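You operate a simulated robot arm through the tools that you are given. There is no shell and no other tool. Be economical: measure what you need, move in short steps, check, and stop when the job is done.

You run a simulated robot arm. Do the job below in one go: nothing can be reset, and whatever is moved stays where it is left.

TASK
Blue packet 95 gave NG: put it in the red tray, press CLEAR, scan the blue packet the monitor wants.
Fine: scan at the table scanner, scan nothing else, lay that packet in the green tray and press SEND.

It is judged by the outcome, as a careful person would: the job done as asked, and still so three seconds after it is handed in. It fails if anything else is knocked over, pushed out of place, dropped, spilled or broken.

THE ROBOT
A 6-joint arm with a two-finger parallel gripper on a trunk, on a base that drives. Base frame: it is fixed to the floor where the robot stands at the start and does not move with it; the origin is under the middle of the robot, x ahead of it, y to its left, z up; the surface under the hand at the start is at about z = 880. Units: mm, degrees, N and s.
With the tool pointing down near the work surface it reaches from about 360 to 860 mm from the robot's upright axis, wherever it stands. Its first joint turns from -115.0 to 115.0 degrees. Places, roughly: black feed key [5500, -3600, 1300]; black monitor [1000, 800, 1100]; blue print key [500, 600, 900]; green send key [500, 600, 900]; grey feed key [600, 1100, 1000]; grey next key [500, 800, 900]; grey plus key [500, 700, 900]; grey undo key [500, 800, 900]; inside of the green tray [600, 1500, 900]; red tray on the black table [500, 0, 900]; table scanner [900, 400, 1000]; yellow clear key [500, 900, 900]. Payload 3.43 kg.
Tool frame: the origin (TCP) lies between the finger pads and is the grasp point; the fingertips stand 34 mm ahead of it; z points along the fingers, y is the line along which they close. Largest opening 128 mm; finger width 24, thickness 12; the body of the gripper, 48 by 130 mm, starts 96 mm behind the TCP.
Orientation is told as [roll, pitch, yaw] about the base's x, y, z axes, in that order, counted from this pose: with the fingers straight down and closing along the base's y, the tool's x points along the base's -x, its y along +y and its z along -z.

THE INTERFACE
- The arm moves only by the tool step_arm. Its argument "commands" is a list of rows, each a list of 7 numbers: the shift along the base's x, y, z in units of 50 mm (1.0 is 50 mm), then the turn, a rotation vector about the base's x, y, z in units of 6 degrees (1.0 is 6 degrees), then the gripper command, from -1 (fully open) to 1 (shut), values between in proportion. In form: [[dx, dy, dz, ax, ay, az, claw], ...]. A call has 1 to 10 rows; each row shifts and turns the commanded pose from where the row before left it. A call with a number of a shift or a turn outside -1 to 1 is refused whole. Each row takes 0.2 s and may step no farther than 50 mm and 8.6 degrees from the row before; otherwise, or with a gripper value out of range, the whole call is refused. Where a pose cannot be reached the arm comes as near as it can. A force on the tool above 40 N (or 10 N above the force at the start of the call, whichever is more), or a blocked arm, ends the call early, and 0.2 s more pass. The fingers move at their own pace (about 108 mm/s each) and stop on an object; they squeeze with about 32 N. The grip force told is the motor's: it shows also when the fingers shut on nothing. Time passes only in rows, and 0.2 s behind the last, so rows that do not move let the fingers close. The reply holds the time, the measured pose of the TCP, the force on the tool along the base axes, the opening and the grip force, in the units named above and with some noise, with the torque about the TCP (base axes, N m) and any sound that the robot's microphone picked up.
- Cameras (640 x 400 px; columns grow to the right, rows downward): "scene" is now at [3.9, 223, 1417.7]; the picture's right is [0.28, -0.96, 0.00], its down [-0.47, -0.14, -0.87] and it looks along [0.83, 0.25, -0.49] (base axes); focal length 262 px, centre (320, 200). "wrist" rides on the gripper at [76, -11, -160] in the tool frame; the picture's right is [0.15, 0.99, 0.00], its down [-0.88, 0.13, -0.46] and it looks along [-0.45, 0.07, 0.89] (tool axes); focal length 234 px, centre (320, 200). There is no depth. A picture from a camera that has moved, and an enlarged one, comes with that camera's place and axes in the base frame and with its lens.
- capture(camera): a new picture of that camera. No time passes.
- slide_trunk(by): slides the trunk up (or, below 0, down) by that many mm; the arm and the scene camera ride with it, the base frame stays. It gives what a move gives, with no picture.
- steer(legs): drives the robot by 1 to 6 legs, each [ahead, turn to the left] in mm and degrees, along the robot's own axes; the way and the turn of a leg run together, so that a leg with both is an arc; at most 1500 mm and 180 degrees a leg. The arm and the cameras ride along, it lands a little off, and it stops where it bumps. It gives what a move gives.
- head_to(pan, tilt): turns the head with the scene camera to pan (to the left, within 103 degrees either way) and tilt (down, from -29 to 69), counted from straight ahead of the robot. It gives what a move gives.
- close_up(camera, box): a new picture of the part [left, top, right, bottom] of that camera's present view, enlarged. No time passes.
- sign_off(): hands the job in; it is judged then, once.

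Go step by step. Nothing tells you exact positions but the pictures and the camera data: compare them with the known pose of the tool, close in by small moves and look again before you grip or let go. The budget is 120 turns and 98 pictures, counting those below and the enlarged ones. Unless the task says otherwise, let go and move clear before handing in, and close with one line.

The tools are called after "Request:" as name(argument=value, ...) on one line, values as JSON. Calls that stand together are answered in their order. step_arm: Moves the arm, as the interface text tells. Its arguments: {"type":"object","properties":{"commands":{"type":"array","items":{"type":"array","items":{"type":"number"}}}},"required":["commands"]} The other tools are called the same way: slide_trunk (by) slides the trunk up or down; steer (legs) drives the base; head_to (pan, tilt) turns the head that bears the scene camera; capture (camera) takes a picture; close_up (camera, box) takes an enlarged picture of a part of a camera's view; sign_off () hands the job in.

At the start:

```text
time: 0.0
tcp_pos: [500.3, 335.3, 1205.6]
ee_rot: [0.0, 0.0, -0.1]
wrist_force: [-0.2, 0.5, 0.4]
torque: [0.01, -0.03, 0.02]
finger_gap: 127.8
gripper_force: 0.0
trunk travel left (down, up): [-675.0, 115.0]
robot x, y, heading: [1.8, 4.7, -0.0]
head pan, tilt: [16.4, 29.6]
```

scene: 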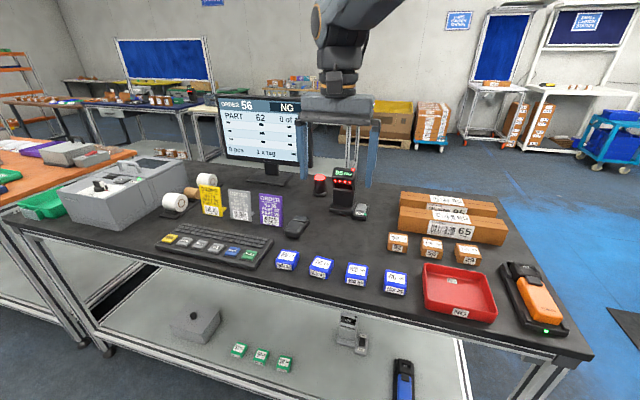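
wrist: 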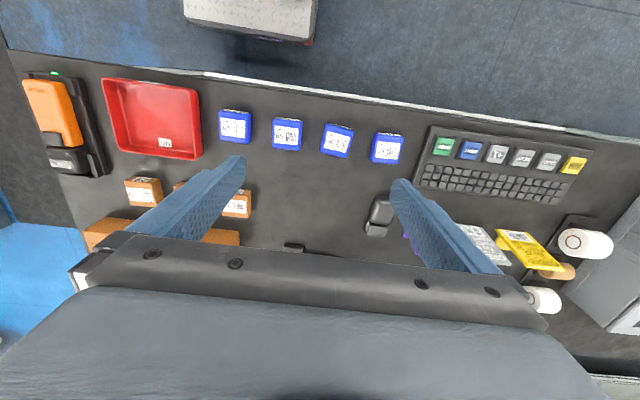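

I see four blue packets in a row, the red tray to the right, the keypad to the left, the scanner and the monitor behind. I will zoom in on the monitor, the packets and the keys.

Request:
close_up(camera="scene", box=[210, 85, 320, 185])

Request:
close_up(camera="scene", box=[260, 235, 420, 305])

Request:
close_up(camera="wrist", box=[200, 90, 420, 180])

Request:
close_up(camera="wrist", box=[400, 110, 640, 280])

Request:
close_up(camera="scene", box=[300, 150, 400, 230])

```text
4.00 times, centred on (265, 135) of scene
camera zoom: at [3.9, 223.0, 1417.7], right [0.28, -0.96, 0.0], down [-0.47, -0.14, -0.87], along [0.83, 0.25, -0.49], focal length 1050 px, centre (540, 460)
```

zoom: 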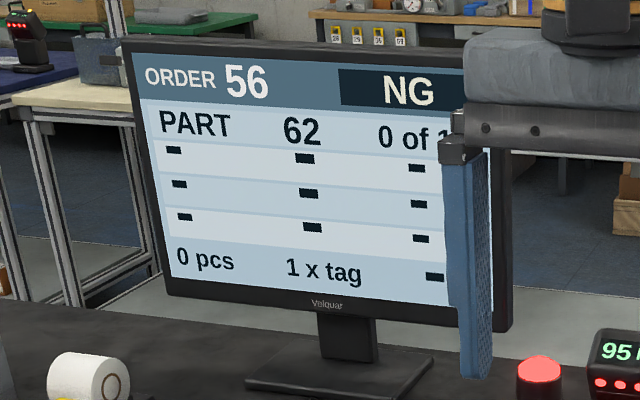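

```text
4.00 times, centred on (340, 270) of scene
camera zoom: at [3.9, 223.0, 1417.7], right [0.28, -0.96, 0.0], down [-0.47, -0.14, -0.87], along [0.83, 0.25, -0.49], focal length 1050 px, centre (240, -80)
```

zoom: 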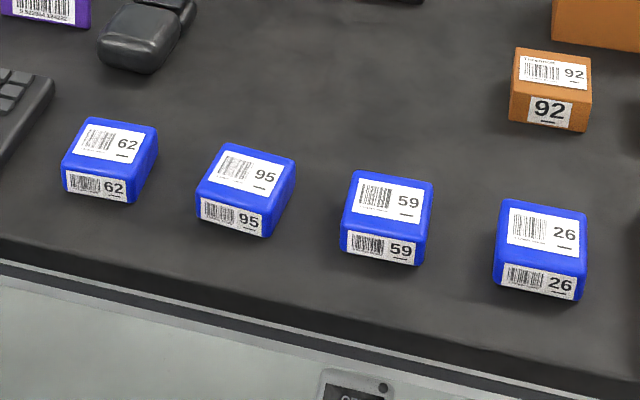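

```text
2.91 times, centred on (310, 135) of wrist
camera zoom: at [424.5, 324.6, 1364.3], right [-0.15, 0.99, 0.0], down [0.88, 0.13, 0.46], along [0.45, 0.07, -0.89], focal length 681 px, centre (349, 389)
```

zoom: 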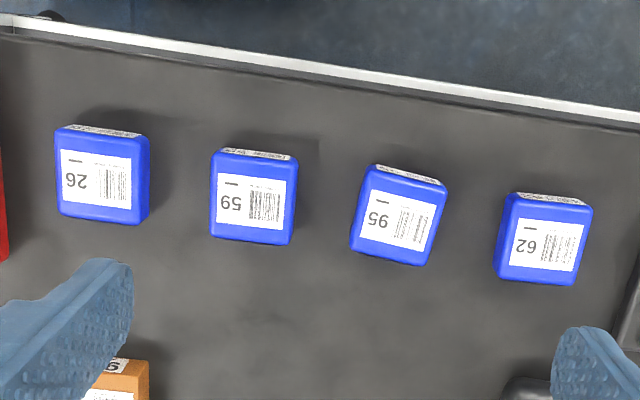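

```text
2.35 times, centred on (520, 195) of wrist
camera zoom: at [424.5, 324.6, 1364.3], right [-0.15, 0.99, 0.0], down [0.88, 0.13, 0.46], along [0.45, 0.07, -0.89], focal length 551 px, centre (-151, 212)
```

zoom: 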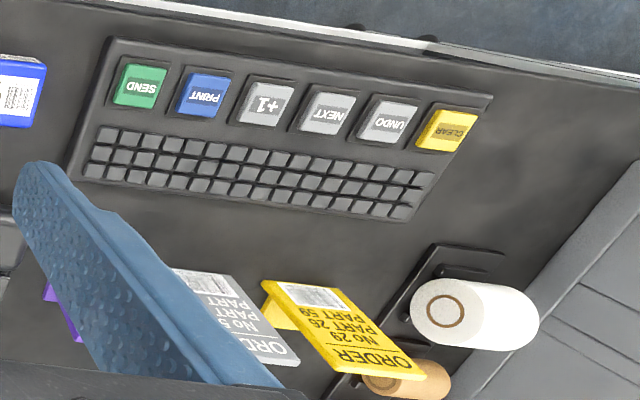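

```text
5.00 times, centred on (350, 190) of scene
camera zoom: at [3.9, 223.0, 1417.7], right [0.28, -0.96, 0.0], down [-0.47, -0.14, -0.87], along [0.83, 0.25, -0.49], focal length 1312 px, centre (170, 250)
```

zoom: 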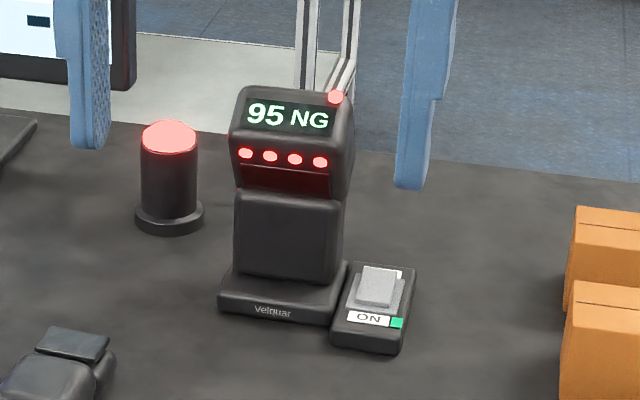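

The order needs part 62, and 95 is the second packet from the left at about (523, 373). I move above it with a moderate opening and look again.

Request:
step_arm(commands=[[0.12, 0.19, -0.8, 0, 0, 0, -0.4], [0.12, 0.19, -0.8, 0, 0, 0, -0.4], [0.12, 0.19, -0.8, 0, 0, 0, -0.4], [0.1, 0.19, -0.8, 0, 0, 0, -0.4], [0, 0, 0, 0, 0, 0, -0.4]])

Request:
capture(camera="wrist")

Request:
capture(camera="scene")

```text
time: 1.2
tcp_pos: [523.2, 372.7, 1044.7]
ee_rot: [0.0, 0.0, 0.1]
wrist_force: [-0.1, 0.2, 0.0]
torque: [0.01, -0.02, 0.01]
finger_gap: 89.7
gripper_force: 0.0
trunk travel left (down, up): [-675.0, 115.0]
robot x, y, heading: [1.4, 3.5, -0.1]
head pan, tilt: [16.4, 29.6]
```

```text
90 pictures are left
camera wrist: at [448.1, 362.5, 1204.4], right [-0.15, 0.99, 0.0], down [0.88, 0.13, 0.46], along [0.45, 0.07, -0.89], focal length 234 px, centre (320, 200)
```

wrist: 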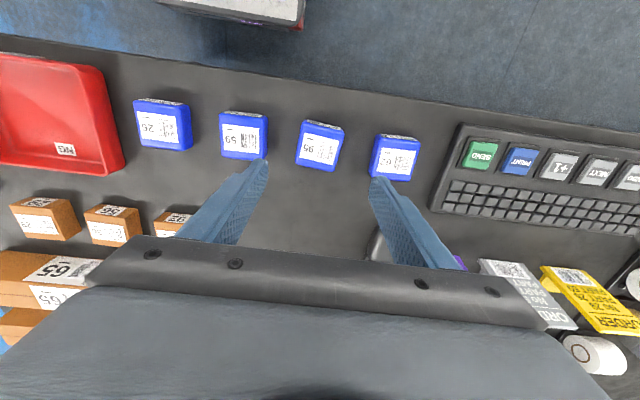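

```text
89 pictures are left
camera scene: at [4.0, 223.0, 1417.7], right [0.28, -0.96, 0.0], down [-0.47, -0.14, -0.87], along [0.83, 0.25, -0.49], focal length 262 px, centre (320, 200)
```

scene: 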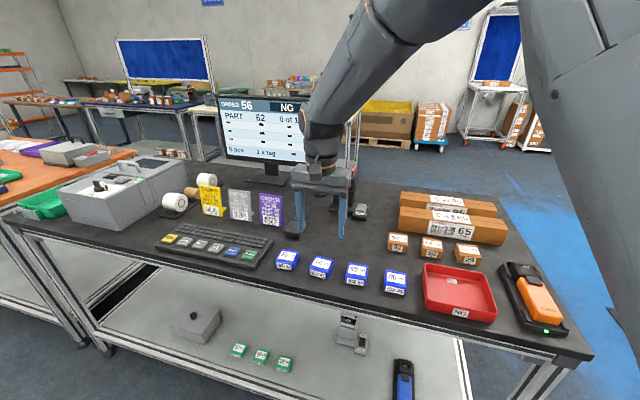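

Request:
close_up(camera="wrist", box=[210, 90, 430, 200])

```text
2.91 times, centred on (320, 145) of wrist
camera zoom: at [448.1, 362.5, 1204.4], right [-0.15, 0.99, 0.0], down [0.88, 0.13, 0.46], along [0.45, 0.07, -0.89], focal length 681 px, centre (320, 360)
```

zoom: 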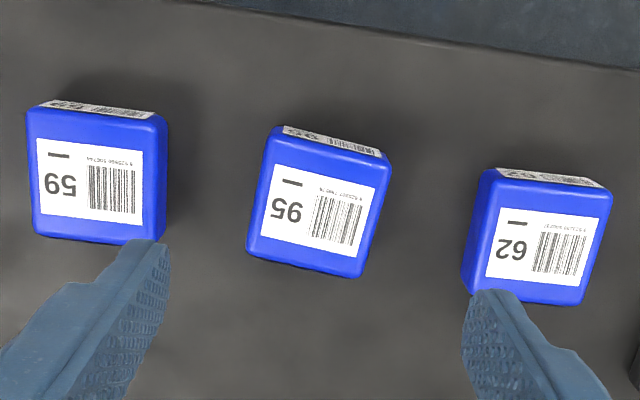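

95's top centre comes out at about (521, 373), turned about -4°, top near z 918. I narrow the opening, turn to match and lower.

Request:
step_arm(commands=[[-0.04, 0, 0, 0, 0, -0.67, -0.15], [0, 0, -0.8, 0, 0, 0, -0.15], [0, 0, -0.8, 0, 0, 0, -0.15], [0, 0, 0, 0, 0, 0, -0.15]])

Request:
capture(camera="wrist")

Request:
close_up(camera="scene", box=[250, 190, 410, 300])

```text
time: 2.2
tcp_pos: [520.1, 372.1, 965.6]
ee_rot: [0.0, 0.0, -4.1]
wrist_force: [0.5, 0.3, 0.0]
torque: [0.02, -0.02, 0.02]
finger_gap: 73.6
gripper_force: 0.0
trunk travel left (down, up): [-675.0, 115.0]
robot x, y, heading: [-4.1, 0.3, 0.0]
head pan, tilt: [16.4, 29.6]
```

```text
87 pictures are left
camera wrist: at [444.2, 366.9, 1125.1], right [-0.08, 1.0, 0.0], down [0.89, 0.07, 0.46], along [0.45, 0.04, -0.89], focal length 234 px, centre (320, 200)
```

wrist: 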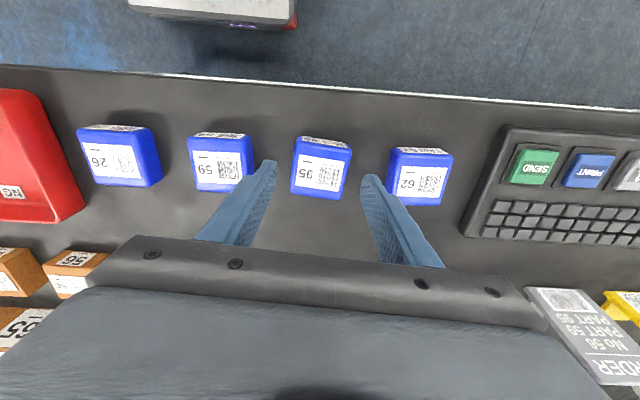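

```text
3.64 times, centred on (330, 245) of scene
camera zoom: at [3.9, 223.0, 1417.7], right [0.28, -0.96, 0.0], down [-0.47, -0.14, -0.87], along [0.83, 0.25, -0.49], focal length 954 px, centre (284, 36)
```

zoom: 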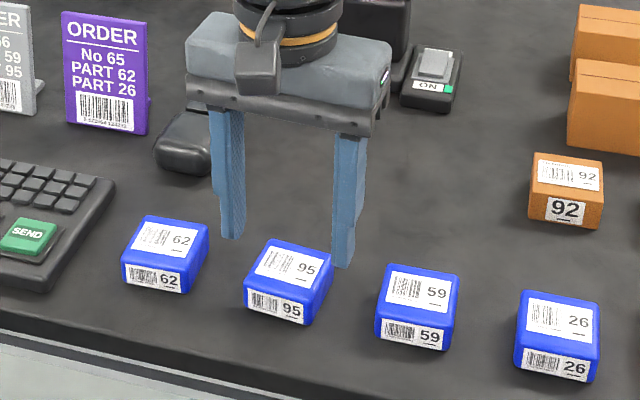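

Request:
step_arm(commands=[[-0.05, 0.03, -0.4, 0, 0, 0, -0.15], [0, 0, -0.3, 0, 0, 0, -0.15], [0, 0, -0.18, 0, 0, 0, -0.15], [0, 0, 0, 0, 0, 0, -0.15]])

Request:
capture(camera="wrist")

Request:
close_up(camera="scene", box=[250, 190, 410, 300])

```text
time: 3.2
tcp_pos: [518.5, 375.3, 920.3]
ee_rot: [0.0, 0.0, -4.1]
wrist_force: [0.1, -0.5, 0.3]
torque: [0.01, -0.02, -0.02]
finger_gap: 73.7
gripper_force: 0.0
trunk travel left (down, up): [-675.0, 115.0]
robot x, y, heading: [1.3, 6.3, -0.0]
head pan, tilt: [16.4, 29.6]
```

```text
85 pictures are left
camera wrist: at [442.2, 369.5, 1080.3], right [-0.08, 1.0, 0.0], down [0.89, 0.07, 0.46], along [0.45, 0.04, -0.89], focal length 234 px, centre (320, 200)
```

wrist: 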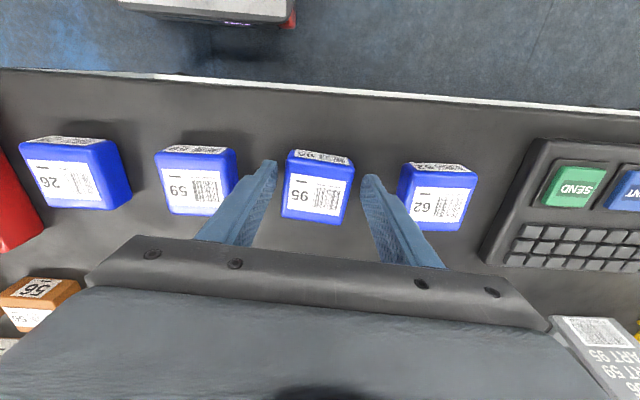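

```text
3.64 times, centred on (330, 245) of scene
camera zoom: at [4.0, 223.0, 1417.7], right [0.28, -0.96, 0.0], down [-0.47, -0.14, -0.87], along [0.83, 0.25, -0.49], focal length 954 px, centre (284, 36)
```

zoom: 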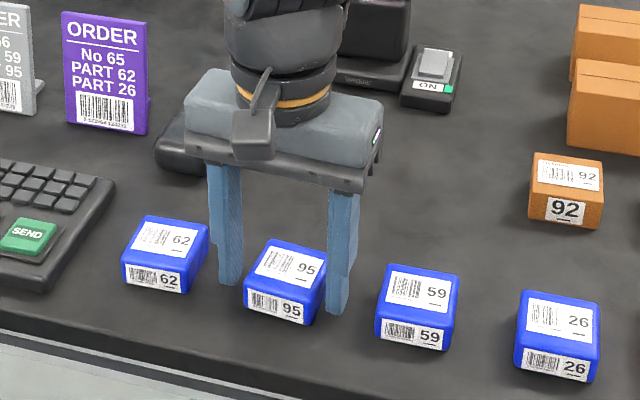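

The fingers straddle 95. I close and lift.

Request:
step_arm(commands=[[0, 0, 0, 0, 0, 0, 1], [0, 0, 0, 0, 0, 0, 1], [0, 0, 0, 0, 0, 0, 1], [0, 0, 0.8, 0, 0, 0, 1], [0, 0, 0.9, 0, 0, 0, 1]])

Request:
capture(camera="wrist")

Request:
capture(camera="scene")

```text
time: 4.4
tcp_pos: [519.0, 373.0, 1005.0]
ee_rot: [-0.1, 0.1, -4.0]
wrist_force: [0.4, 0.2, -1.8]
torque: [0.0, 0.08, 0.01]
finger_gap: 55.5
gripper_force: 31.7
trunk travel left (down, up): [-675.0, 115.0]
robot x, y, heading: [-1.0, 3.4, -0.1]
head pan, tilt: [16.4, 29.6]
```

```text
83 pictures are left
camera wrist: at [442.4, 368.9, 1164.8], right [-0.08, 1.0, 0.0], down [0.89, 0.07, 0.45], along [0.45, 0.03, -0.89], focal length 234 px, centre (320, 200)
```

wrist: 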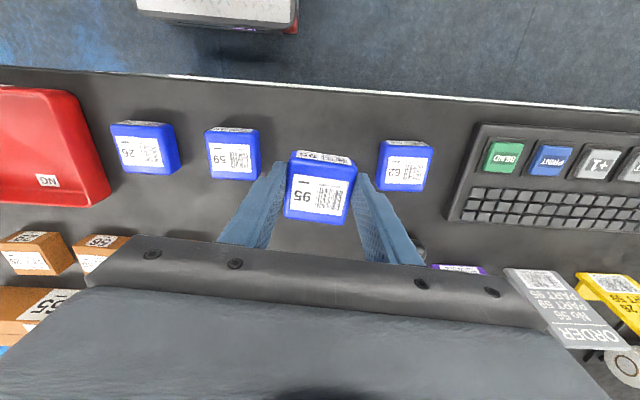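

```text
82 pictures are left
camera scene: at [4.4, 223.3, 1417.6], right [0.28, -0.96, 0.0], down [-0.47, -0.14, -0.87], along [0.83, 0.25, -0.49], focal length 262 px, centre (320, 200)
```

scene: 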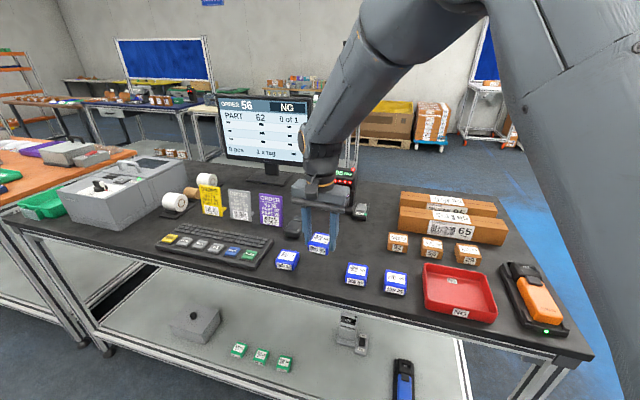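

95 is held. I carry it right over the red tray, centre about (540, 14).

Request:
step_arm(commands=[[0, -0.9, 0.2, 0, 0, 0, 1], [0, -0.9, 0, 0, 0, 0, 1], [0.1, -0.9, 0, 0, 0, 0, 1], [0.1, -0.9, 0, 0, 0, 0, 1], [0.1, -0.9, 0, 0, 0, 0, 1], [0.1, -0.9, 0, 0, 0, 0, 1], [0, -0.9, 0, 0, 0, 0, 1], [0, -0.88, 0, 0, 0, 0, 1], [0, 0, 0, 0, 0, 0, 1]])

Request:
capture(camera="wrist")

Request:
capture(camera="scene")

```text
time: 6.4
tcp_pos: [539.1, 13.9, 1014.8]
ee_rot: [0.0, 0.0, -4.0]
wrist_force: [-0.9, -0.9, -2.0]
torque: [-0.04, 0.04, 0.0]
finger_gap: 55.4
gripper_force: 32.1
trunk travel left (down, up): [-675.0, 115.0]
robot x, y, heading: [-1.3, -0.8, 0.2]
head pan, tilt: [16.4, 29.6]
```

```text
81 pictures are left
camera wrist: at [462.4, 9.5, 1174.7], right [-0.08, 1.0, 0.0], down [0.89, 0.07, 0.46], along [0.45, 0.04, -0.89], focal length 234 px, centre (320, 200)
```

wrist: 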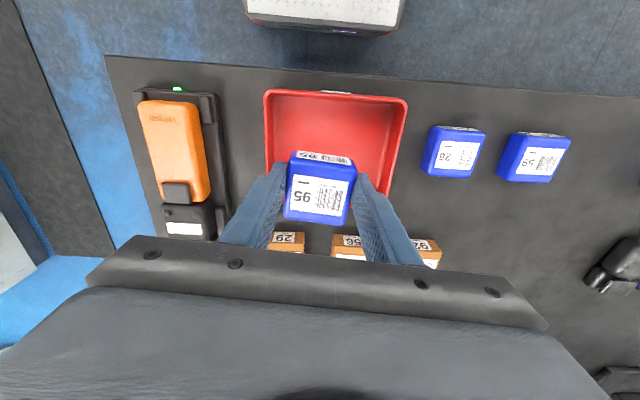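

```text
80 pictures are left
camera scene: at [4.0, 222.9, 1417.7], right [0.28, -0.96, 0.0], down [-0.47, -0.14, -0.87], along [0.83, 0.25, -0.49], focal length 262 px, centre (320, 200)
```

scene: 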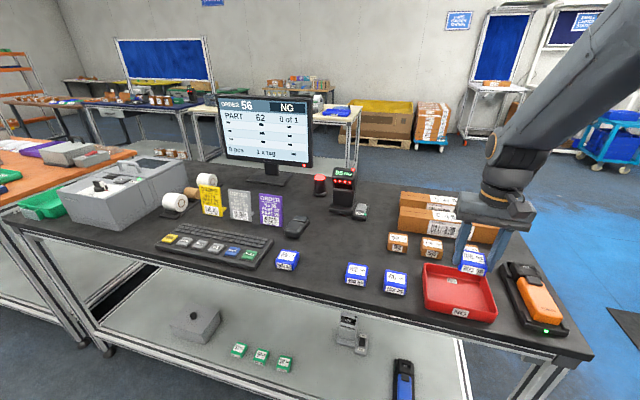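

The tray spans x 474–609 and y about -44–100, so I shift a little left and lower the packet in.

Request:
step_arm(commands=[[0, 0.25, -0.6, 0, 0, 0, 1], [0, 0, -0.6, 0, 0, 0, 1], [0, 0, -0.4, 0, 0, 0, 1], [0, 0, 0, 0, 0, 0, 1]])

Request:
capture(camera="wrist")

Request:
close_up(camera="scene", box=[390, 220, 550, 330])

```text
time: 7.4
tcp_pos: [539.0, 27.3, 935.4]
ee_rot: [0.0, -0.1, -4.0]
wrist_force: [-0.3, -0.3, -1.4]
torque: [0.0, -0.01, 0.01]
finger_gap: 55.5
gripper_force: 32.7
trunk travel left (down, up): [-675.0, 115.0]
robot x, y, heading: [1.8, 3.5, 0.0]
head pan, tilt: [16.4, 29.6]
```

```text
79 pictures are left
camera wrist: at [461.8, 22.7, 1095.0], right [-0.08, 1.0, 0.0], down [0.89, 0.07, 0.46], along [0.45, 0.04, -0.89], focal length 234 px, centre (320, 200)
```

wrist: 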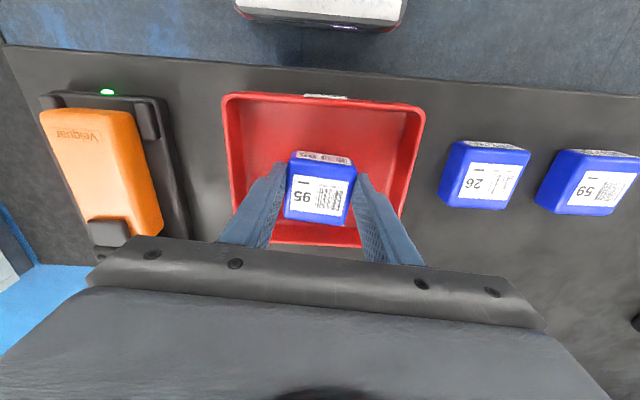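

```text
3.64 times, centred on (470, 275) of scene
camera zoom: at [4.0, 222.9, 1417.7], right [0.28, -0.96, 0.0], down [-0.47, -0.14, -0.87], along [0.83, 0.25, -0.49], focal length 954 px, centre (-226, -73)
```

zoom: 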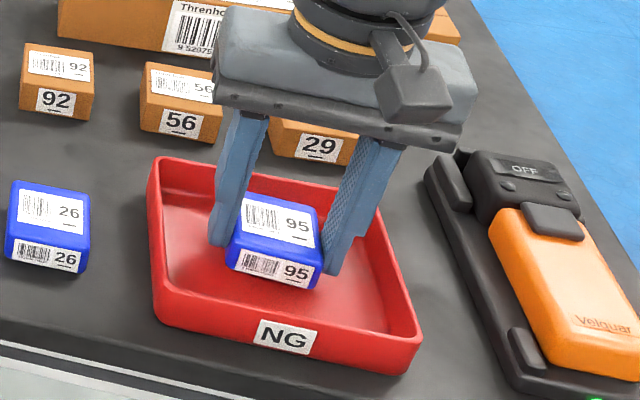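

Well inside the tray. I lower the last bit in tiny steps until it touches.

Request:
step_arm(commands=[[0, 0, -0.1, 0, 0, 0, 1], [0, 0, -0.06, 0, 0, 0, 1], [0, 0, 0, 0, 0, 0, 1]])

```text
time: 8.2
tcp_pos: [539.0, 27.2, 926.7]
ee_rot: [0.0, 0.1, -4.0]
wrist_force: [-1.0, 0.0, -1.6]
torque: [0.0, 0.03, 0.0]
finger_gap: 55.6
gripper_force: 32.1
trunk travel left (down, up): [-675.0, 115.0]
robot x, y, heading: [-1.4, 3.5, 0.1]
head pan, tilt: [16.4, 29.6]
```

Request:
step_arm(commands=[[0, 0, -0.04, 0, 0, 0, 1], [0, 0, 0, 0, 0, 0, 1]])

```text
time: 8.8
tcp_pos: [538.3, 27.8, 925.6]
ee_rot: [0.0, -0.1, -4.1]
wrist_force: [-0.9, -0.6, -0.2]
torque: [0.02, 0.0, -0.03]
finger_gap: 55.3
gripper_force: 32.4
trunk travel left (down, up): [-675.0, 115.0]
robot x, y, heading: [-0.6, 2.4, -0.1]
head pan, tilt: [16.4, 29.6]
```

The weight is off the hand: it has touched the floor of the tray. I open slightly and lift.

Request:
step_arm(commands=[[0, 0, 0, 0, 0, 0, -0.12], [0, 0, 0, 0, 0, 0, -0.12], [0, 0, 0.5, 0, 0, 0, -0.12], [0, 0, 0.9, 0, 0, 0, -0.12], [0, 0, 0.9, 0, 0, 0, -0.12], [0, 0, 0.9, 0, 0, 0, -0.12], [0, 0, 0, 0, 0, 0, -0.12]])

Request:
capture(camera="scene")

```text
time: 10.4
tcp_pos: [541.3, 28.9, 1086.5]
ee_rot: [0.0, -0.1, -4.0]
wrist_force: [-0.4, 0.6, -0.3]
torque: [0.0, 0.03, -0.02]
finger_gap: 71.8
gripper_force: 0.1
trunk travel left (down, up): [-675.0, 115.0]
robot x, y, heading: [0.2, -1.5, 0.1]
head pan, tilt: [16.4, 29.6]
```

```text
77 pictures are left
camera scene: at [3.9, 222.9, 1417.7], right [0.28, -0.96, 0.0], down [-0.47, -0.14, -0.87], along [0.83, 0.25, -0.49], focal length 262 px, centre (320, 200)
```

scene: 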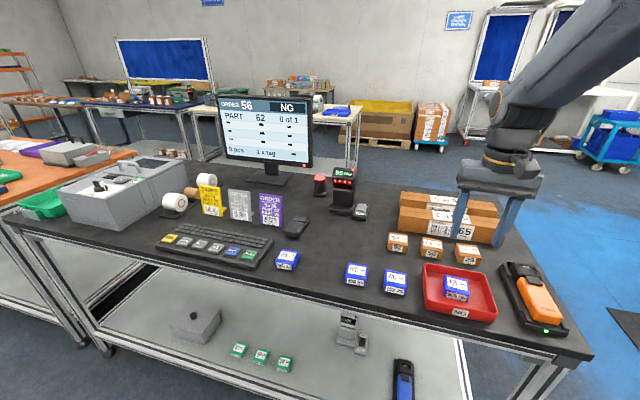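

95 lies in the red tray. CLEAR is at about (505, 874), too far from here, so I look left before driving that way.

Request:
head_to(pan=75, tilt=30)

Request:
capture(camera="scene")

```text
time: 11.7
tcp_pos: [538.9, 28.3, 1086.3]
ee_rot: [0.0, 0.0, -4.1]
wrist_force: [-0.1, 0.7, 0.2]
torque: [-0.01, 0.02, 0.0]
finger_gap: 72.1
gripper_force: 0.1
trunk travel left (down, up): [-675.0, 115.0]
robot x, y, heading: [-1.3, 1.0, -0.1]
head pan, tilt: [75.0, 30.0]
```

```text
76 pictures are left
camera scene: at [-59.5, 284.6, 1417.1], right [0.97, -0.26, 0.0], down [-0.13, -0.48, -0.87], along [0.22, 0.84, -0.5], focal length 262 px, centre (320, 200)
```

scene: 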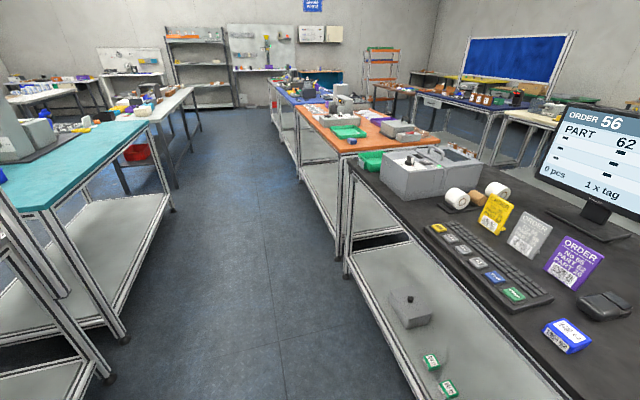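

The aisle is clear (x from about -880 to 430), and the near green tray lies past the grey printer. I drive about 500 mm left, staying parallel to the table.

Request:
steer(legs=[[0, 90], [500, 0], [0, -90]])

Request:
head_to(pan=30, tilt=35)

Request:
capture(camera="scene")

Request:
capture(camera="wrist")

```text
time: 22.3
tcp_pos: [540.7, 520.2, 1086.2]
ee_rot: [-0.1, 0.0, -4.7]
wrist_force: [0.1, 0.2, 1.2]
torque: [-0.02, -0.02, -0.01]
finger_gap: 71.7
gripper_force: 0.1
trunk travel left (down, up): [-675.0, 115.0]
robot x, y, heading: [-2.6, 498.9, -0.7]
head pan, tilt: [75.0, 30.0]
```

```text
time: 23.4
tcp_pos: [539.4, 519.4, 1085.0]
ee_rot: [0.0, 0.0, -4.7]
wrist_force: [-0.8, 1.1, -0.5]
torque: [0.0, 0.01, 0.03]
finger_gap: 71.5
gripper_force: 0.1
trunk travel left (down, up): [-675.0, 115.0]
robot x, y, heading: [-2.9, 501.1, -0.7]
head pan, tilt: [30.0, 35.0]
```

```text
75 pictures are left
camera scene: at [-4.3, 738.6, 1409.3], right [0.49, -0.87, 0.0], down [-0.5, -0.28, -0.82], along [0.71, 0.4, -0.57], focal length 262 px, centre (320, 200)
```

scene: 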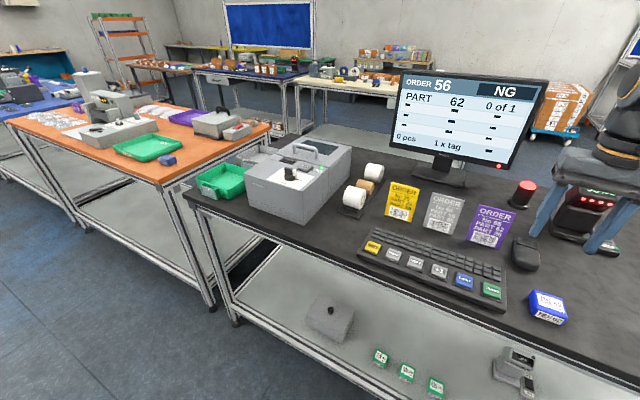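

```text
74 pictures are left
camera wrist: at [462.8, 515.0, 1245.0], right [-0.07, 1.0, 0.0], down [0.89, 0.06, 0.46], along [0.45, 0.03, -0.89], focal length 234 px, centre (320, 200)
```

wrist: 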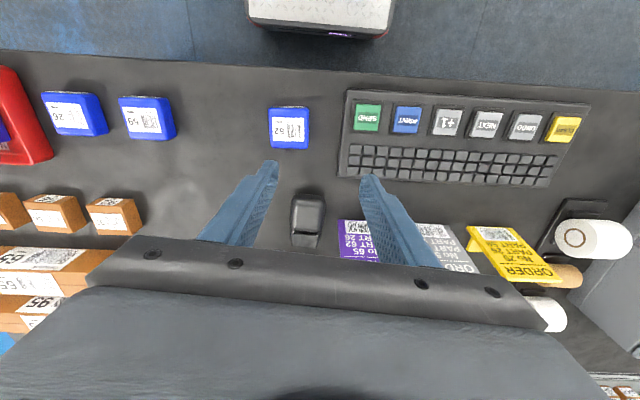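

CLEAR sits at about (502, 864) on the left end of the keypad. I close the fingers and hover over it.

Request:
step_arm(commands=[[-0.4, 0.8, 0, 0, 0, 0.78, 1], [-0.36, 0.9, 0, 0, 0, 0, 1], [0, 0.9, 0, 0, 0, 0, 1], [0, 0.9, 0, 0, 0, 0, 1], [0, 0.9, 0, 0, 0, 0, 1], [0, 0.9, 0, 0, 0, 0, 1], [0, 0.9, 0, 0, 0, 0, 1], [0, 0.7, -0.8, 0, 0, 0, 1], [0, 0, -0.9, 0, 0, 0, 1], [0, 0, 0, 0, 0, 0, 1]])

Request:
capture(camera="wrist")

Request:
close_up(camera="scene", box=[320, 190, 440, 280])

```text
refused: row 8 steps farther than a row can; nothing moved
```

```text
73 pictures are left
camera wrist: at [462.8, 515.0, 1245.0], right [-0.07, 1.0, 0.0], down [0.89, 0.06, 0.46], along [0.45, 0.03, -0.89], focal length 234 px, centre (320, 200)
```

wrist: 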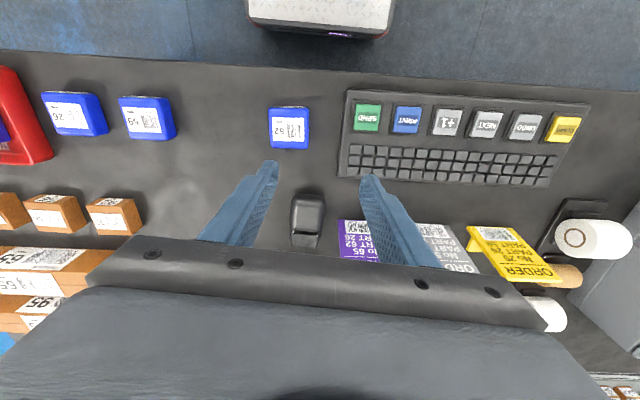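

```text
4.44 times, centred on (380, 235) of scene
camera zoom: at [-4.3, 738.6, 1409.3], right [0.49, -0.87, 0.0], down [-0.5, -0.28, -0.82], along [0.71, 0.4, -0.57], focal length 1166 px, centre (53, 44)
```

zoom: 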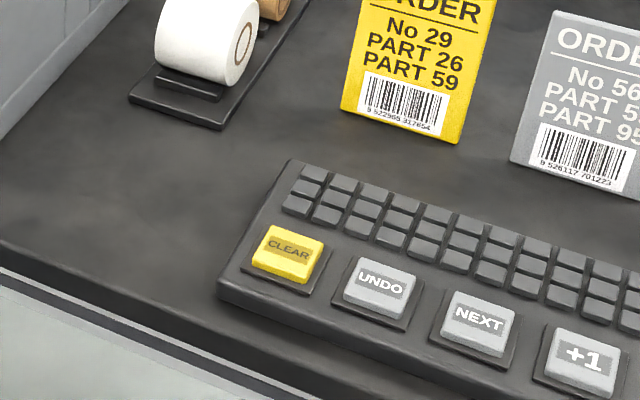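

Nothing moved because one row was too long; I resend with shorter rows.

Request:
step_arm(commands=[[-0.4, 0.8, 0, 0, 0, 0.78, 1], [-0.36, 0.9, 0, 0, 0, 0, 1], [0, 0.9, 0, 0, 0, 0, 1], [0, 0.9, 0, 0, 0, 0, 1], [0, 0.9, 0, 0, 0, 0, 1], [0, 0.9, 0, 0, 0, 0, 1], [0, 0.9, 0, 0, 0, 0, 1], [0, 0.7, -0.6, 0, 0, 0, 1], [0, 0, -0.9, 0, 0, 0, 1], [0, 0, 0, 0, 0, 0, 1]])

Request:
capture(camera="wrist")

Request:
close_up(camera="scene", box=[320, 190, 440, 280])

```text
time: 25.6
tcp_pos: [502.5, 864.6, 1010.6]
ee_rot: [0.0, 0.0, 0.0]
wrist_force: [0.6, 0.1, -0.6]
torque: [0.03, -0.01, 0.0]
finger_gap: 0.0
gripper_force: 31.6
trunk travel left (down, up): [-675.0, 115.0]
robot x, y, heading: [0.2, 499.3, -0.6]
head pan, tilt: [30.0, 35.0]
```

```text
71 pictures are left
camera wrist: at [426.2, 854.3, 1170.3], right [-0.15, 0.99, 0.0], down [0.88, 0.13, 0.46], along [0.45, 0.07, -0.89], focal length 234 px, centre (320, 200)
```

wrist: 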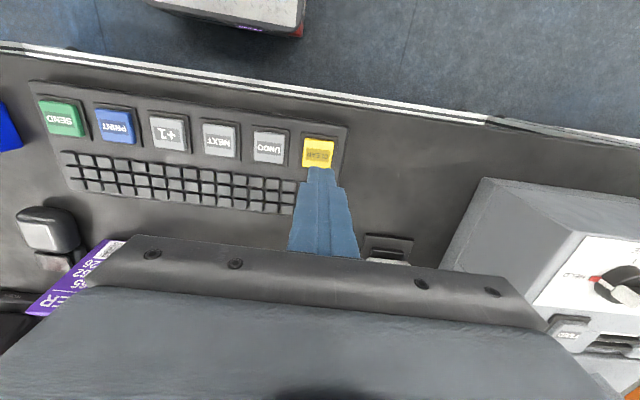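

```text
4.44 times, centred on (380, 235) of scene
camera zoom: at [-4.3, 738.8, 1409.3], right [0.49, -0.87, 0.0], down [-0.5, -0.28, -0.82], along [0.71, 0.4, -0.57], focal length 1166 px, centre (53, 44)
```

zoom: 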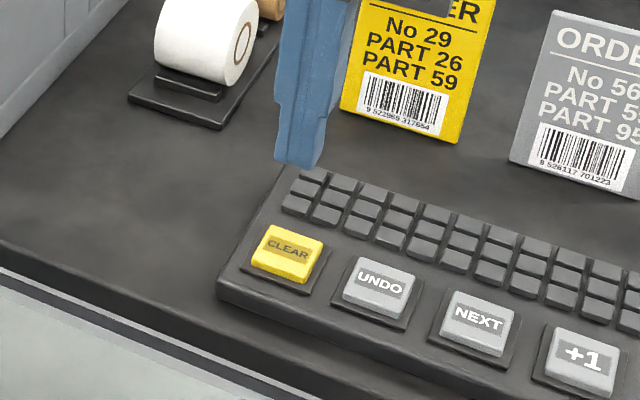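

Aligned over CLEAR. I lower onto it and press gently.

Request:
step_arm(commands=[[0, 0, -0.7, 0, 0, 0, 1], [0, 0, -0.5, 0, 0, 0, 1], [0, 0, -0.1, 0, 0, 0, 1], [0, 0, -0.1, 0, 0, 0, 1], [0, 0, 0, 0, 0, 0, 1]])

Request:
capture(camera="scene")

```text
time: 26.8
tcp_pos: [501.9, 865.4, 940.5]
ee_rot: [0.0, 0.0, -0.1]
wrist_force: [0.3, 0.5, -0.4]
torque: [-0.02, 0.02, 0.03]
finger_gap: 0.0
gripper_force: 31.9
trunk travel left (down, up): [-675.0, 115.0]
robot x, y, heading: [0.6, 497.0, -0.7]
head pan, tilt: [30.0, 35.0]
```

```text
69 pictures are left
camera scene: at [-4.3, 738.7, 1409.3], right [0.49, -0.87, 0.0], down [-0.5, -0.28, -0.82], along [0.71, 0.4, -0.57], focal length 262 px, centre (320, 200)
```

scene: 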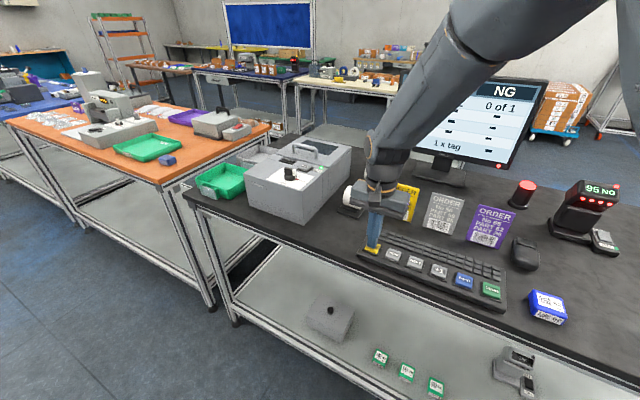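

Request:
step_arm(commands=[[0, 0, -0.06, 0, 0, 0, 1], [0, 0, -0.06, 0, 0, 0, 1], [0, 0, 0, 0, 0, 0, 1]])

Request:
close_up(camera="scene", box=[320, 190, 440, 280])

```text
time: 27.6
tcp_pos: [502.1, 865.6, 935.4]
ee_rot: [0.0, -0.1, -0.1]
wrist_force: [1.9, 1.3, 9.9]
torque: [0.01, -0.03, 0.02]
finger_gap: 0.2
gripper_force: 31.8
trunk travel left (down, up): [-675.0, 115.0]
robot x, y, heading: [0.8, 499.9, -0.5]
head pan, tilt: [30.0, 35.0]
heard: click
```

```text
4.44 times, centred on (380, 235) of scene
camera zoom: at [-4.5, 738.5, 1409.4], right [0.49, -0.87, 0.0], down [-0.5, -0.28, -0.82], along [0.71, 0.4, -0.57], focal length 1166 px, centre (53, 44)
```

zoom: 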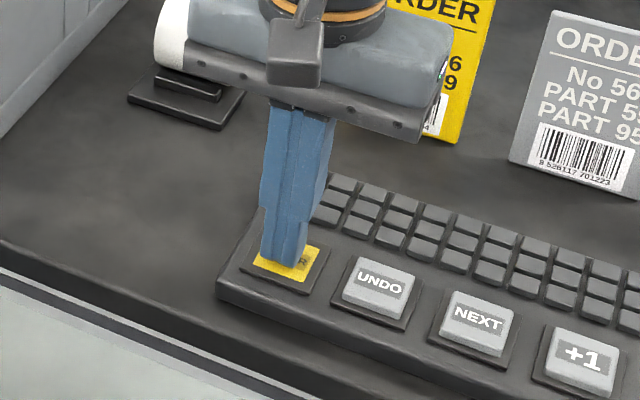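

It clicked. I lift away and look at the monitor and the scanner.

Request:
step_arm(commands=[[0, 0, 0.9, 0, 0, 0, 1], [0, 0, 0.9, 0, 0, 0, 1], [0, 0, 0.9, 0, 0, 0, 1], [0, 0, 0, 0, 0, 0, 1]])

Request:
head_to(pan=0, tilt=30)

Request:
capture(camera="scene")

```text
time: 28.6
tcp_pos: [503.6, 864.0, 1068.3]
ee_rot: [0.0, 0.0, 0.1]
wrist_force: [-0.8, -0.4, 1.1]
torque: [0.01, 0.02, -0.02]
finger_gap: 0.0
gripper_force: 31.4
trunk travel left (down, up): [-675.0, 115.0]
robot x, y, heading: [-3.1, 496.1, -0.5]
head pan, tilt: [30.0, 35.0]
```

```text
time: 29.6
tcp_pos: [503.1, 864.4, 1069.6]
ee_rot: [0.0, 0.0, 0.0]
wrist_force: [0.7, -0.2, 0.3]
torque: [0.02, -0.03, 0.0]
finger_gap: 0.1
gripper_force: 31.3
trunk travel left (down, up): [-675.0, 115.0]
robot x, y, heading: [-1.9, 501.6, -0.6]
head pan, tilt: [0.0, 30.0]
```

```text
67 pictures are left
camera scene: at [9.3, 694.6, 1417.1], right [-0.01, -1.0, 0.0], down [-0.5, 0.01, -0.87], along [0.87, -0.01, -0.5], focal length 262 px, centre (320, 200)
```

scene: 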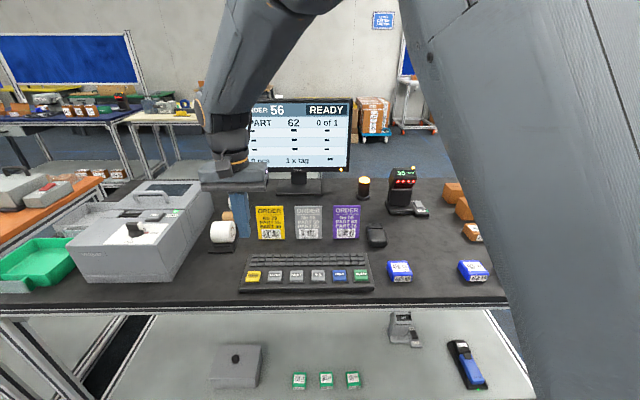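

The monitor says READY, part 62, 0 of 1. I zoom on the scanner to learn its place and where its window faces.

Request:
close_up(camera="scene", box=[340, 155, 450, 225])

Request:
close_up(camera="scene", box=[235, 90, 365, 180])

```text
5.71 times, centred on (395, 190) of scene
camera zoom: at [9.3, 694.6, 1417.1], right [-0.01, -1.0, 0.0], down [-0.5, 0.01, -0.87], along [0.87, -0.01, -0.5], focal length 1500 px, centre (-109, 257)
```

zoom: 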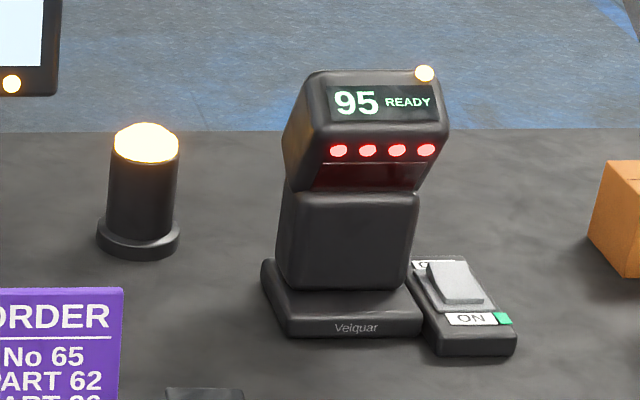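

```text
4.44 times, centred on (300, 135) of scene
camera zoom: at [9.3, 694.6, 1417.1], right [-0.01, -1.0, 0.0], down [-0.5, 0.01, -0.87], along [0.87, -0.01, -0.5], focal length 1166 px, centre (409, 489)
```

zoom: 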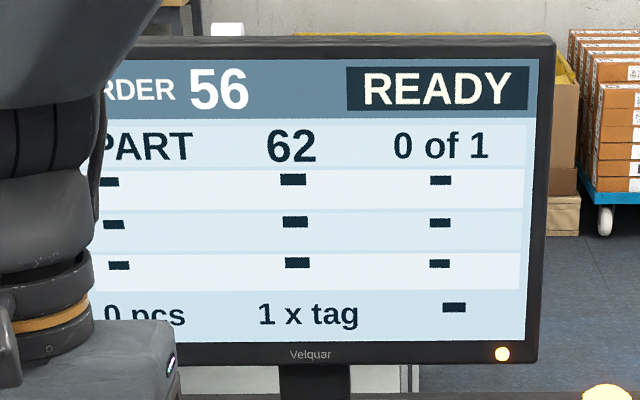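

The scanner's window is at about (835, 389, 997), facing the robot and somewhat down. The packet's front label faces me, so I will grip 62 with the hand turned 180° and turn it back to show that label; first I go above 62 and begin the turn.

Request:
step_arm(commands=[[0.04, -0.9, 0, 0, 0, 0, -0.15], [0.04, -0.9, 0, 0, 0, 0, -0.15], [0.04, -0.9, 0, 0, 0, 0, -0.15], [0.04, -0.9, 0, 0, 0, 0, -0.15], [0.04, -0.9, 0, 0, 0, 0, -0.15], [0.04, -0.9, 0, 0, 0, 0, -0.15], [0.04, -0.9, 0, 0, 0, 0, -0.15], [0.04, -0.9, 0, 0, 0, 0, -0.15], [0.04, -0.66, 0, 0, 0, 0, -0.15], [0, 0, 0, 0, 0, 0, -0.15]])

Request:
step_arm(commands=[[0, 0, 0, 0, 0, 1, -0.15], [0, 0, 0, 0, 0, 1, -0.15], [0, 0, 0, 0, 0, 1, -0.15], [0, 0, 0, 0, 0, 1, -0.15], [0, 0, 0, 0, 0, 1, -0.15], [0, 0, 0, 0, 0, 1, -0.15], [0, 0, 0, 0, 0, 1, -0.15], [0, 0, 0, 0, 0, 1, -0.15], [0, 0, 0, 0, 0, 1, -0.15], [0, 0, 0, 0, 0, 1, -0.15]])

Request:
step_arm(commands=[[0, 0, 0, 0, 0, 1, -0.15], [0, 0, 0, 0, 0, 1, -0.15], [0, 0, 0, 0, 0, 1, -0.15], [0, 0, 0, 0, 0, 1, -0.15], [0, 0, 0, 0, 0, 1, -0.15], [0, 0, 0, 0, 0, 1, -0.15], [0, 0, 0, 0, 0, 1, -0.15], [0, 0, 0, 0, 0, 1, -0.15], [0, 0, 0, 0, 0, 1, -0.15], [0, 0, 0, 0, 0, 1, -0.15]])

```text
time: 31.8
tcp_pos: [520.3, 471.8, 1069.7]
ee_rot: [0.0, -0.1, 0.0]
wrist_force: [-0.2, -0.3, 0.1]
torque: [0.0, -0.04, 0.0]
finger_gap: 73.8
gripper_force: 0.0
trunk travel left (down, up): [-675.0, 115.0]
robot x, y, heading: [-1.8, 500.9, -0.8]
head pan, tilt: [0.0, 30.0]
```

```text
time: 34.0
tcp_pos: [520.0, 471.3, 1069.0]
ee_rot: [0.0, 0.0, 60.1]
wrist_force: [-0.1, 0.8, -0.6]
torque: [-0.02, 0.01, 0.0]
finger_gap: 73.7
gripper_force: 0.1
trunk travel left (down, up): [-675.0, 115.0]
robot x, y, heading: [0.1, 496.3, -0.4]
head pan, tilt: [0.0, 30.0]
```

```text
time: 36.1
tcp_pos: [519.0, 471.2, 1069.1]
ee_rot: [0.0, 0.2, 120.1]
wrist_force: [0.4, 0.7, -0.2]
torque: [0.01, -0.03, -0.01]
finger_gap: 73.5
gripper_force: 0.0
trunk travel left (down, up): [-675.0, 115.0]
robot x, y, heading: [-2.3, 499.1, -0.4]
head pan, tilt: [0.0, 30.0]
```

Request:
step_arm(commands=[[0, 0, 0, 0, 0, 1, -0.15], [0, 0, 0, 0, 0, 1, -0.15], [0, 0, 0, 0, 0, 1, -0.15], [0, 0, 0, 0, 0, 1, -0.15], [0, 0, 0, 0, 0, 1, -0.15], [0, 0, 0, 0, 0, 1, -0.15], [0, 0, 0, 0, 0, 1, -0.15], [0, 0, 0, 0, 0, 1, -0.15], [0, 0, 0, 0, 0, 1, -0.15], [0, 0, 0, 0, 0, 1, -0.15]])

Request:
capture(camera="wrist")

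Request:
capture(camera="scene")

```text
time: 38.4
tcp_pos: [516.2, 524.0, 1065.1]
ee_rot: [2.1, 0.3, 178.5]
wrist_force: [-0.1, -1.8, 0.6]
torque: [0.14, 0.03, -0.02]
finger_gap: 73.8
gripper_force: 0.1
out of reach, approached as far as the arm can: row 9, 10
trunk travel left (down, up): [-675.0, 115.0]
robot x, y, heading: [-2.8, 501.2, -0.9]
head pan, tilt: [0.0, 30.0]
```

```text
64 pictures are left
camera wrist: at [591.6, 539.6, 1224.2], right [0.12, -0.99, 0.04], down [-0.89, -0.09, 0.46], along [-0.45, -0.09, -0.89], focal length 234 px, centre (320, 200)
```

wrist: 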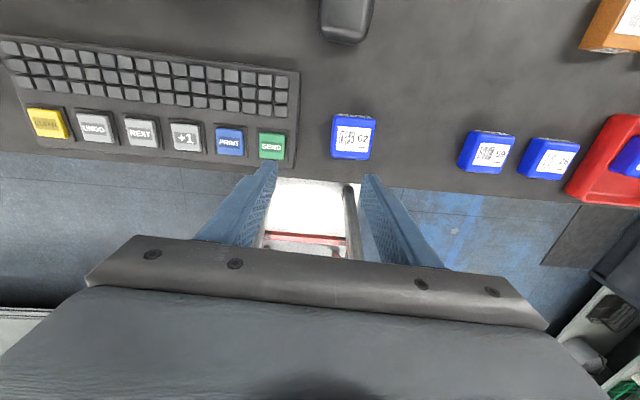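

```text
63 pictures are left
camera scene: at [9.3, 693.5, 1417.2], right [-0.01, -1.0, 0.0], down [-0.5, 0.01, -0.87], along [0.87, -0.01, -0.5], focal length 262 px, centre (320, 200)
```

scene: 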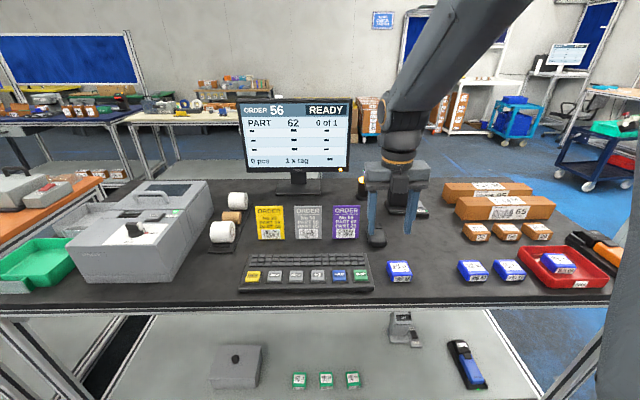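

The wrist's last joint stops at about 172° here. Standing about 180 mm farther right gives the room needed, so I drive there with the hand high and then finish the turn.

Request:
step_arm(commands=[[0, 0, 0.1, 0, 0, -1, -0.15], [0, 0, 0, 0, 0, -1, -0.15], [0, 0, 0, 0, 0, -1, -0.15], [0, 0, 0, 0, 0, 0, -0.15]])

Request:
steer(legs=[[0, -90], [180, 0], [0, 90]])

```text
time: 39.4
tcp_pos: [517.0, 523.7, 1070.4]
ee_rot: [-0.1, 0.0, 162.0]
wrist_force: [-0.2, -0.1, -1.1]
torque: [0.04, 0.05, 0.01]
finger_gap: 73.7
gripper_force: 0.0
trunk travel left (down, up): [-675.0, 115.0]
robot x, y, heading: [0.1, 496.9, -0.8]
head pan, tilt: [0.0, 30.0]
```

```text
time: 48.5
tcp_pos: [514.1, 346.9, 1069.4]
ee_rot: [0.0, 0.0, 162.3]
wrist_force: [0.7, 0.2, -0.2]
torque: [0.0, -0.02, 0.0]
finger_gap: 73.6
gripper_force: 0.1
trunk travel left (down, up): [-675.0, 115.0]
robot x, y, heading: [-4.2, 318.7, -0.3]
head pan, tilt: [0.0, 30.0]
```

Request:
step_arm(commands=[[0.05, 0.83, 0, 0, 0, 0, -0.15], [0.05, 0.83, 0, 0, 0, 0, -0.15], [0.04, 0.82, 0, 0, 0, 0, -0.15], [0, 0, 0, 0, 0, 1, -0.15], [0, 0, 0, 0, 0, 1, -0.15], [0, 0, 0, 0, 0, 0.95, -0.15], [0, 0, -0.7, 0, 0, 0, -0.15], [0, 0, 0, 0, 0, 0, -0.15]])

Request:
capture(camera="wrist")

Request:
capture(camera="scene")

```text
time: 50.3
tcp_pos: [521.6, 470.9, 1034.6]
ee_rot: [0.0, -0.1, -179.9]
wrist_force: [0.5, -0.2, 0.8]
torque: [0.01, 0.01, 0.0]
finger_gap: 73.7
gripper_force: 0.0
trunk travel left (down, up): [-675.0, 115.0]
robot x, y, heading: [-5.6, 319.0, -0.3]
head pan, tilt: [0.0, 30.0]
```

```text
62 pictures are left
camera wrist: at [596.9, 482.9, 1194.1], right [0.15, -0.99, 0.0], down [-0.88, -0.13, 0.46], along [-0.45, -0.07, -0.89], focal length 234 px, centre (320, 200)
```

wrist: 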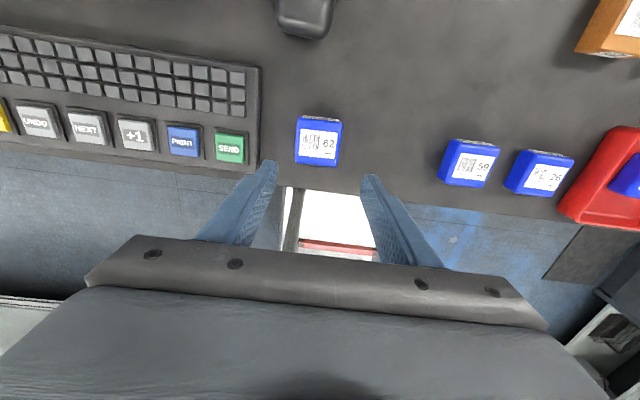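

```text
61 pictures are left
camera scene: at [5.6, 513.9, 1417.1], right [0.0, -1.0, 0.0], down [-0.5, 0.0, -0.87], along [0.87, 0.0, -0.5], focal length 262 px, centre (320, 200)
```

scene: 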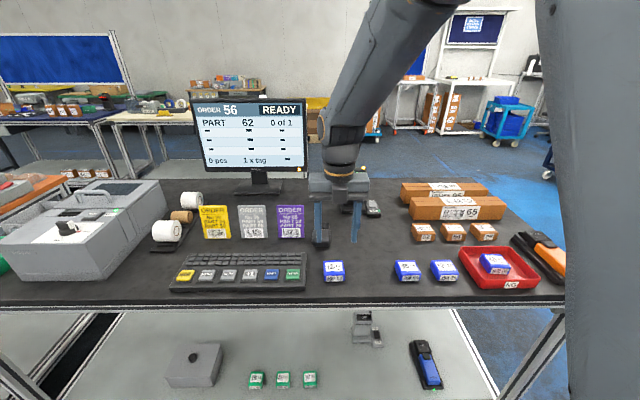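

Request:
step_arm(commands=[[0.1, 0.05, -0.7, 0, 0, 0, -0.15], [0, 0, -0.6, 0, 0, 0, -0.15], [0, 0, 0, 0, 0, 0, -0.15]])

Request:
close_up(camera="wrist", box=[200, 80, 440, 230])

Request:
close_up(camera="scene", box=[280, 220, 400, 295])

```text
time: 51.1
tcp_pos: [526.3, 473.0, 967.6]
ee_rot: [0.1, -0.1, -179.9]
wrist_force: [-0.7, -0.1, 1.0]
torque: [0.0, -0.01, 0.01]
finger_gap: 73.6
gripper_force: 0.0
trunk travel left (down, up): [-675.0, 115.0]
robot x, y, heading: [-3.3, 319.5, -0.1]
head pan, tilt: [0.0, 30.0]
```

```text
2.67 times, centred on (320, 155) of wrist
camera zoom: at [601.8, 485.1, 1128.5], right [0.15, -0.99, 0.0], down [-0.88, -0.13, 0.46], along [-0.45, -0.07, -0.89], focal length 624 px, centre (320, 320)
```

zoom: 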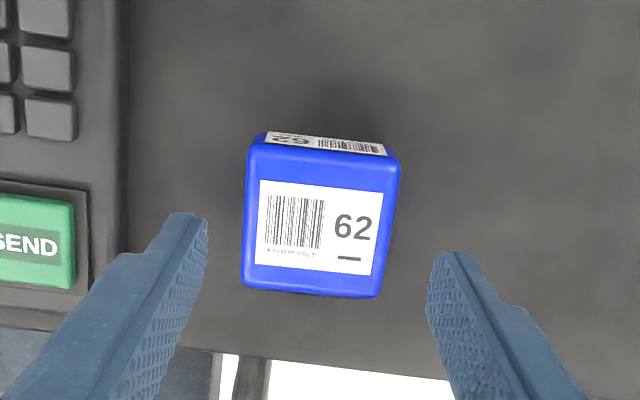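

```text
5.33 times, centred on (340, 258) of scene
camera zoom: at [5.6, 513.9, 1417.1], right [0.0, -1.0, 0.0], down [-0.5, 0.0, -0.87], along [0.87, 0.0, -0.5], focal length 1400 px, centre (213, -107)
```

zoom: 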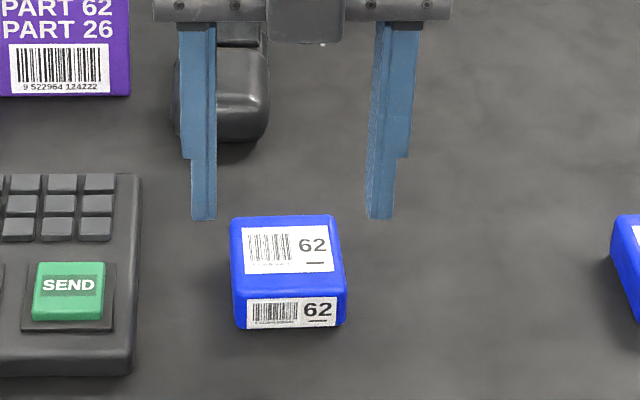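

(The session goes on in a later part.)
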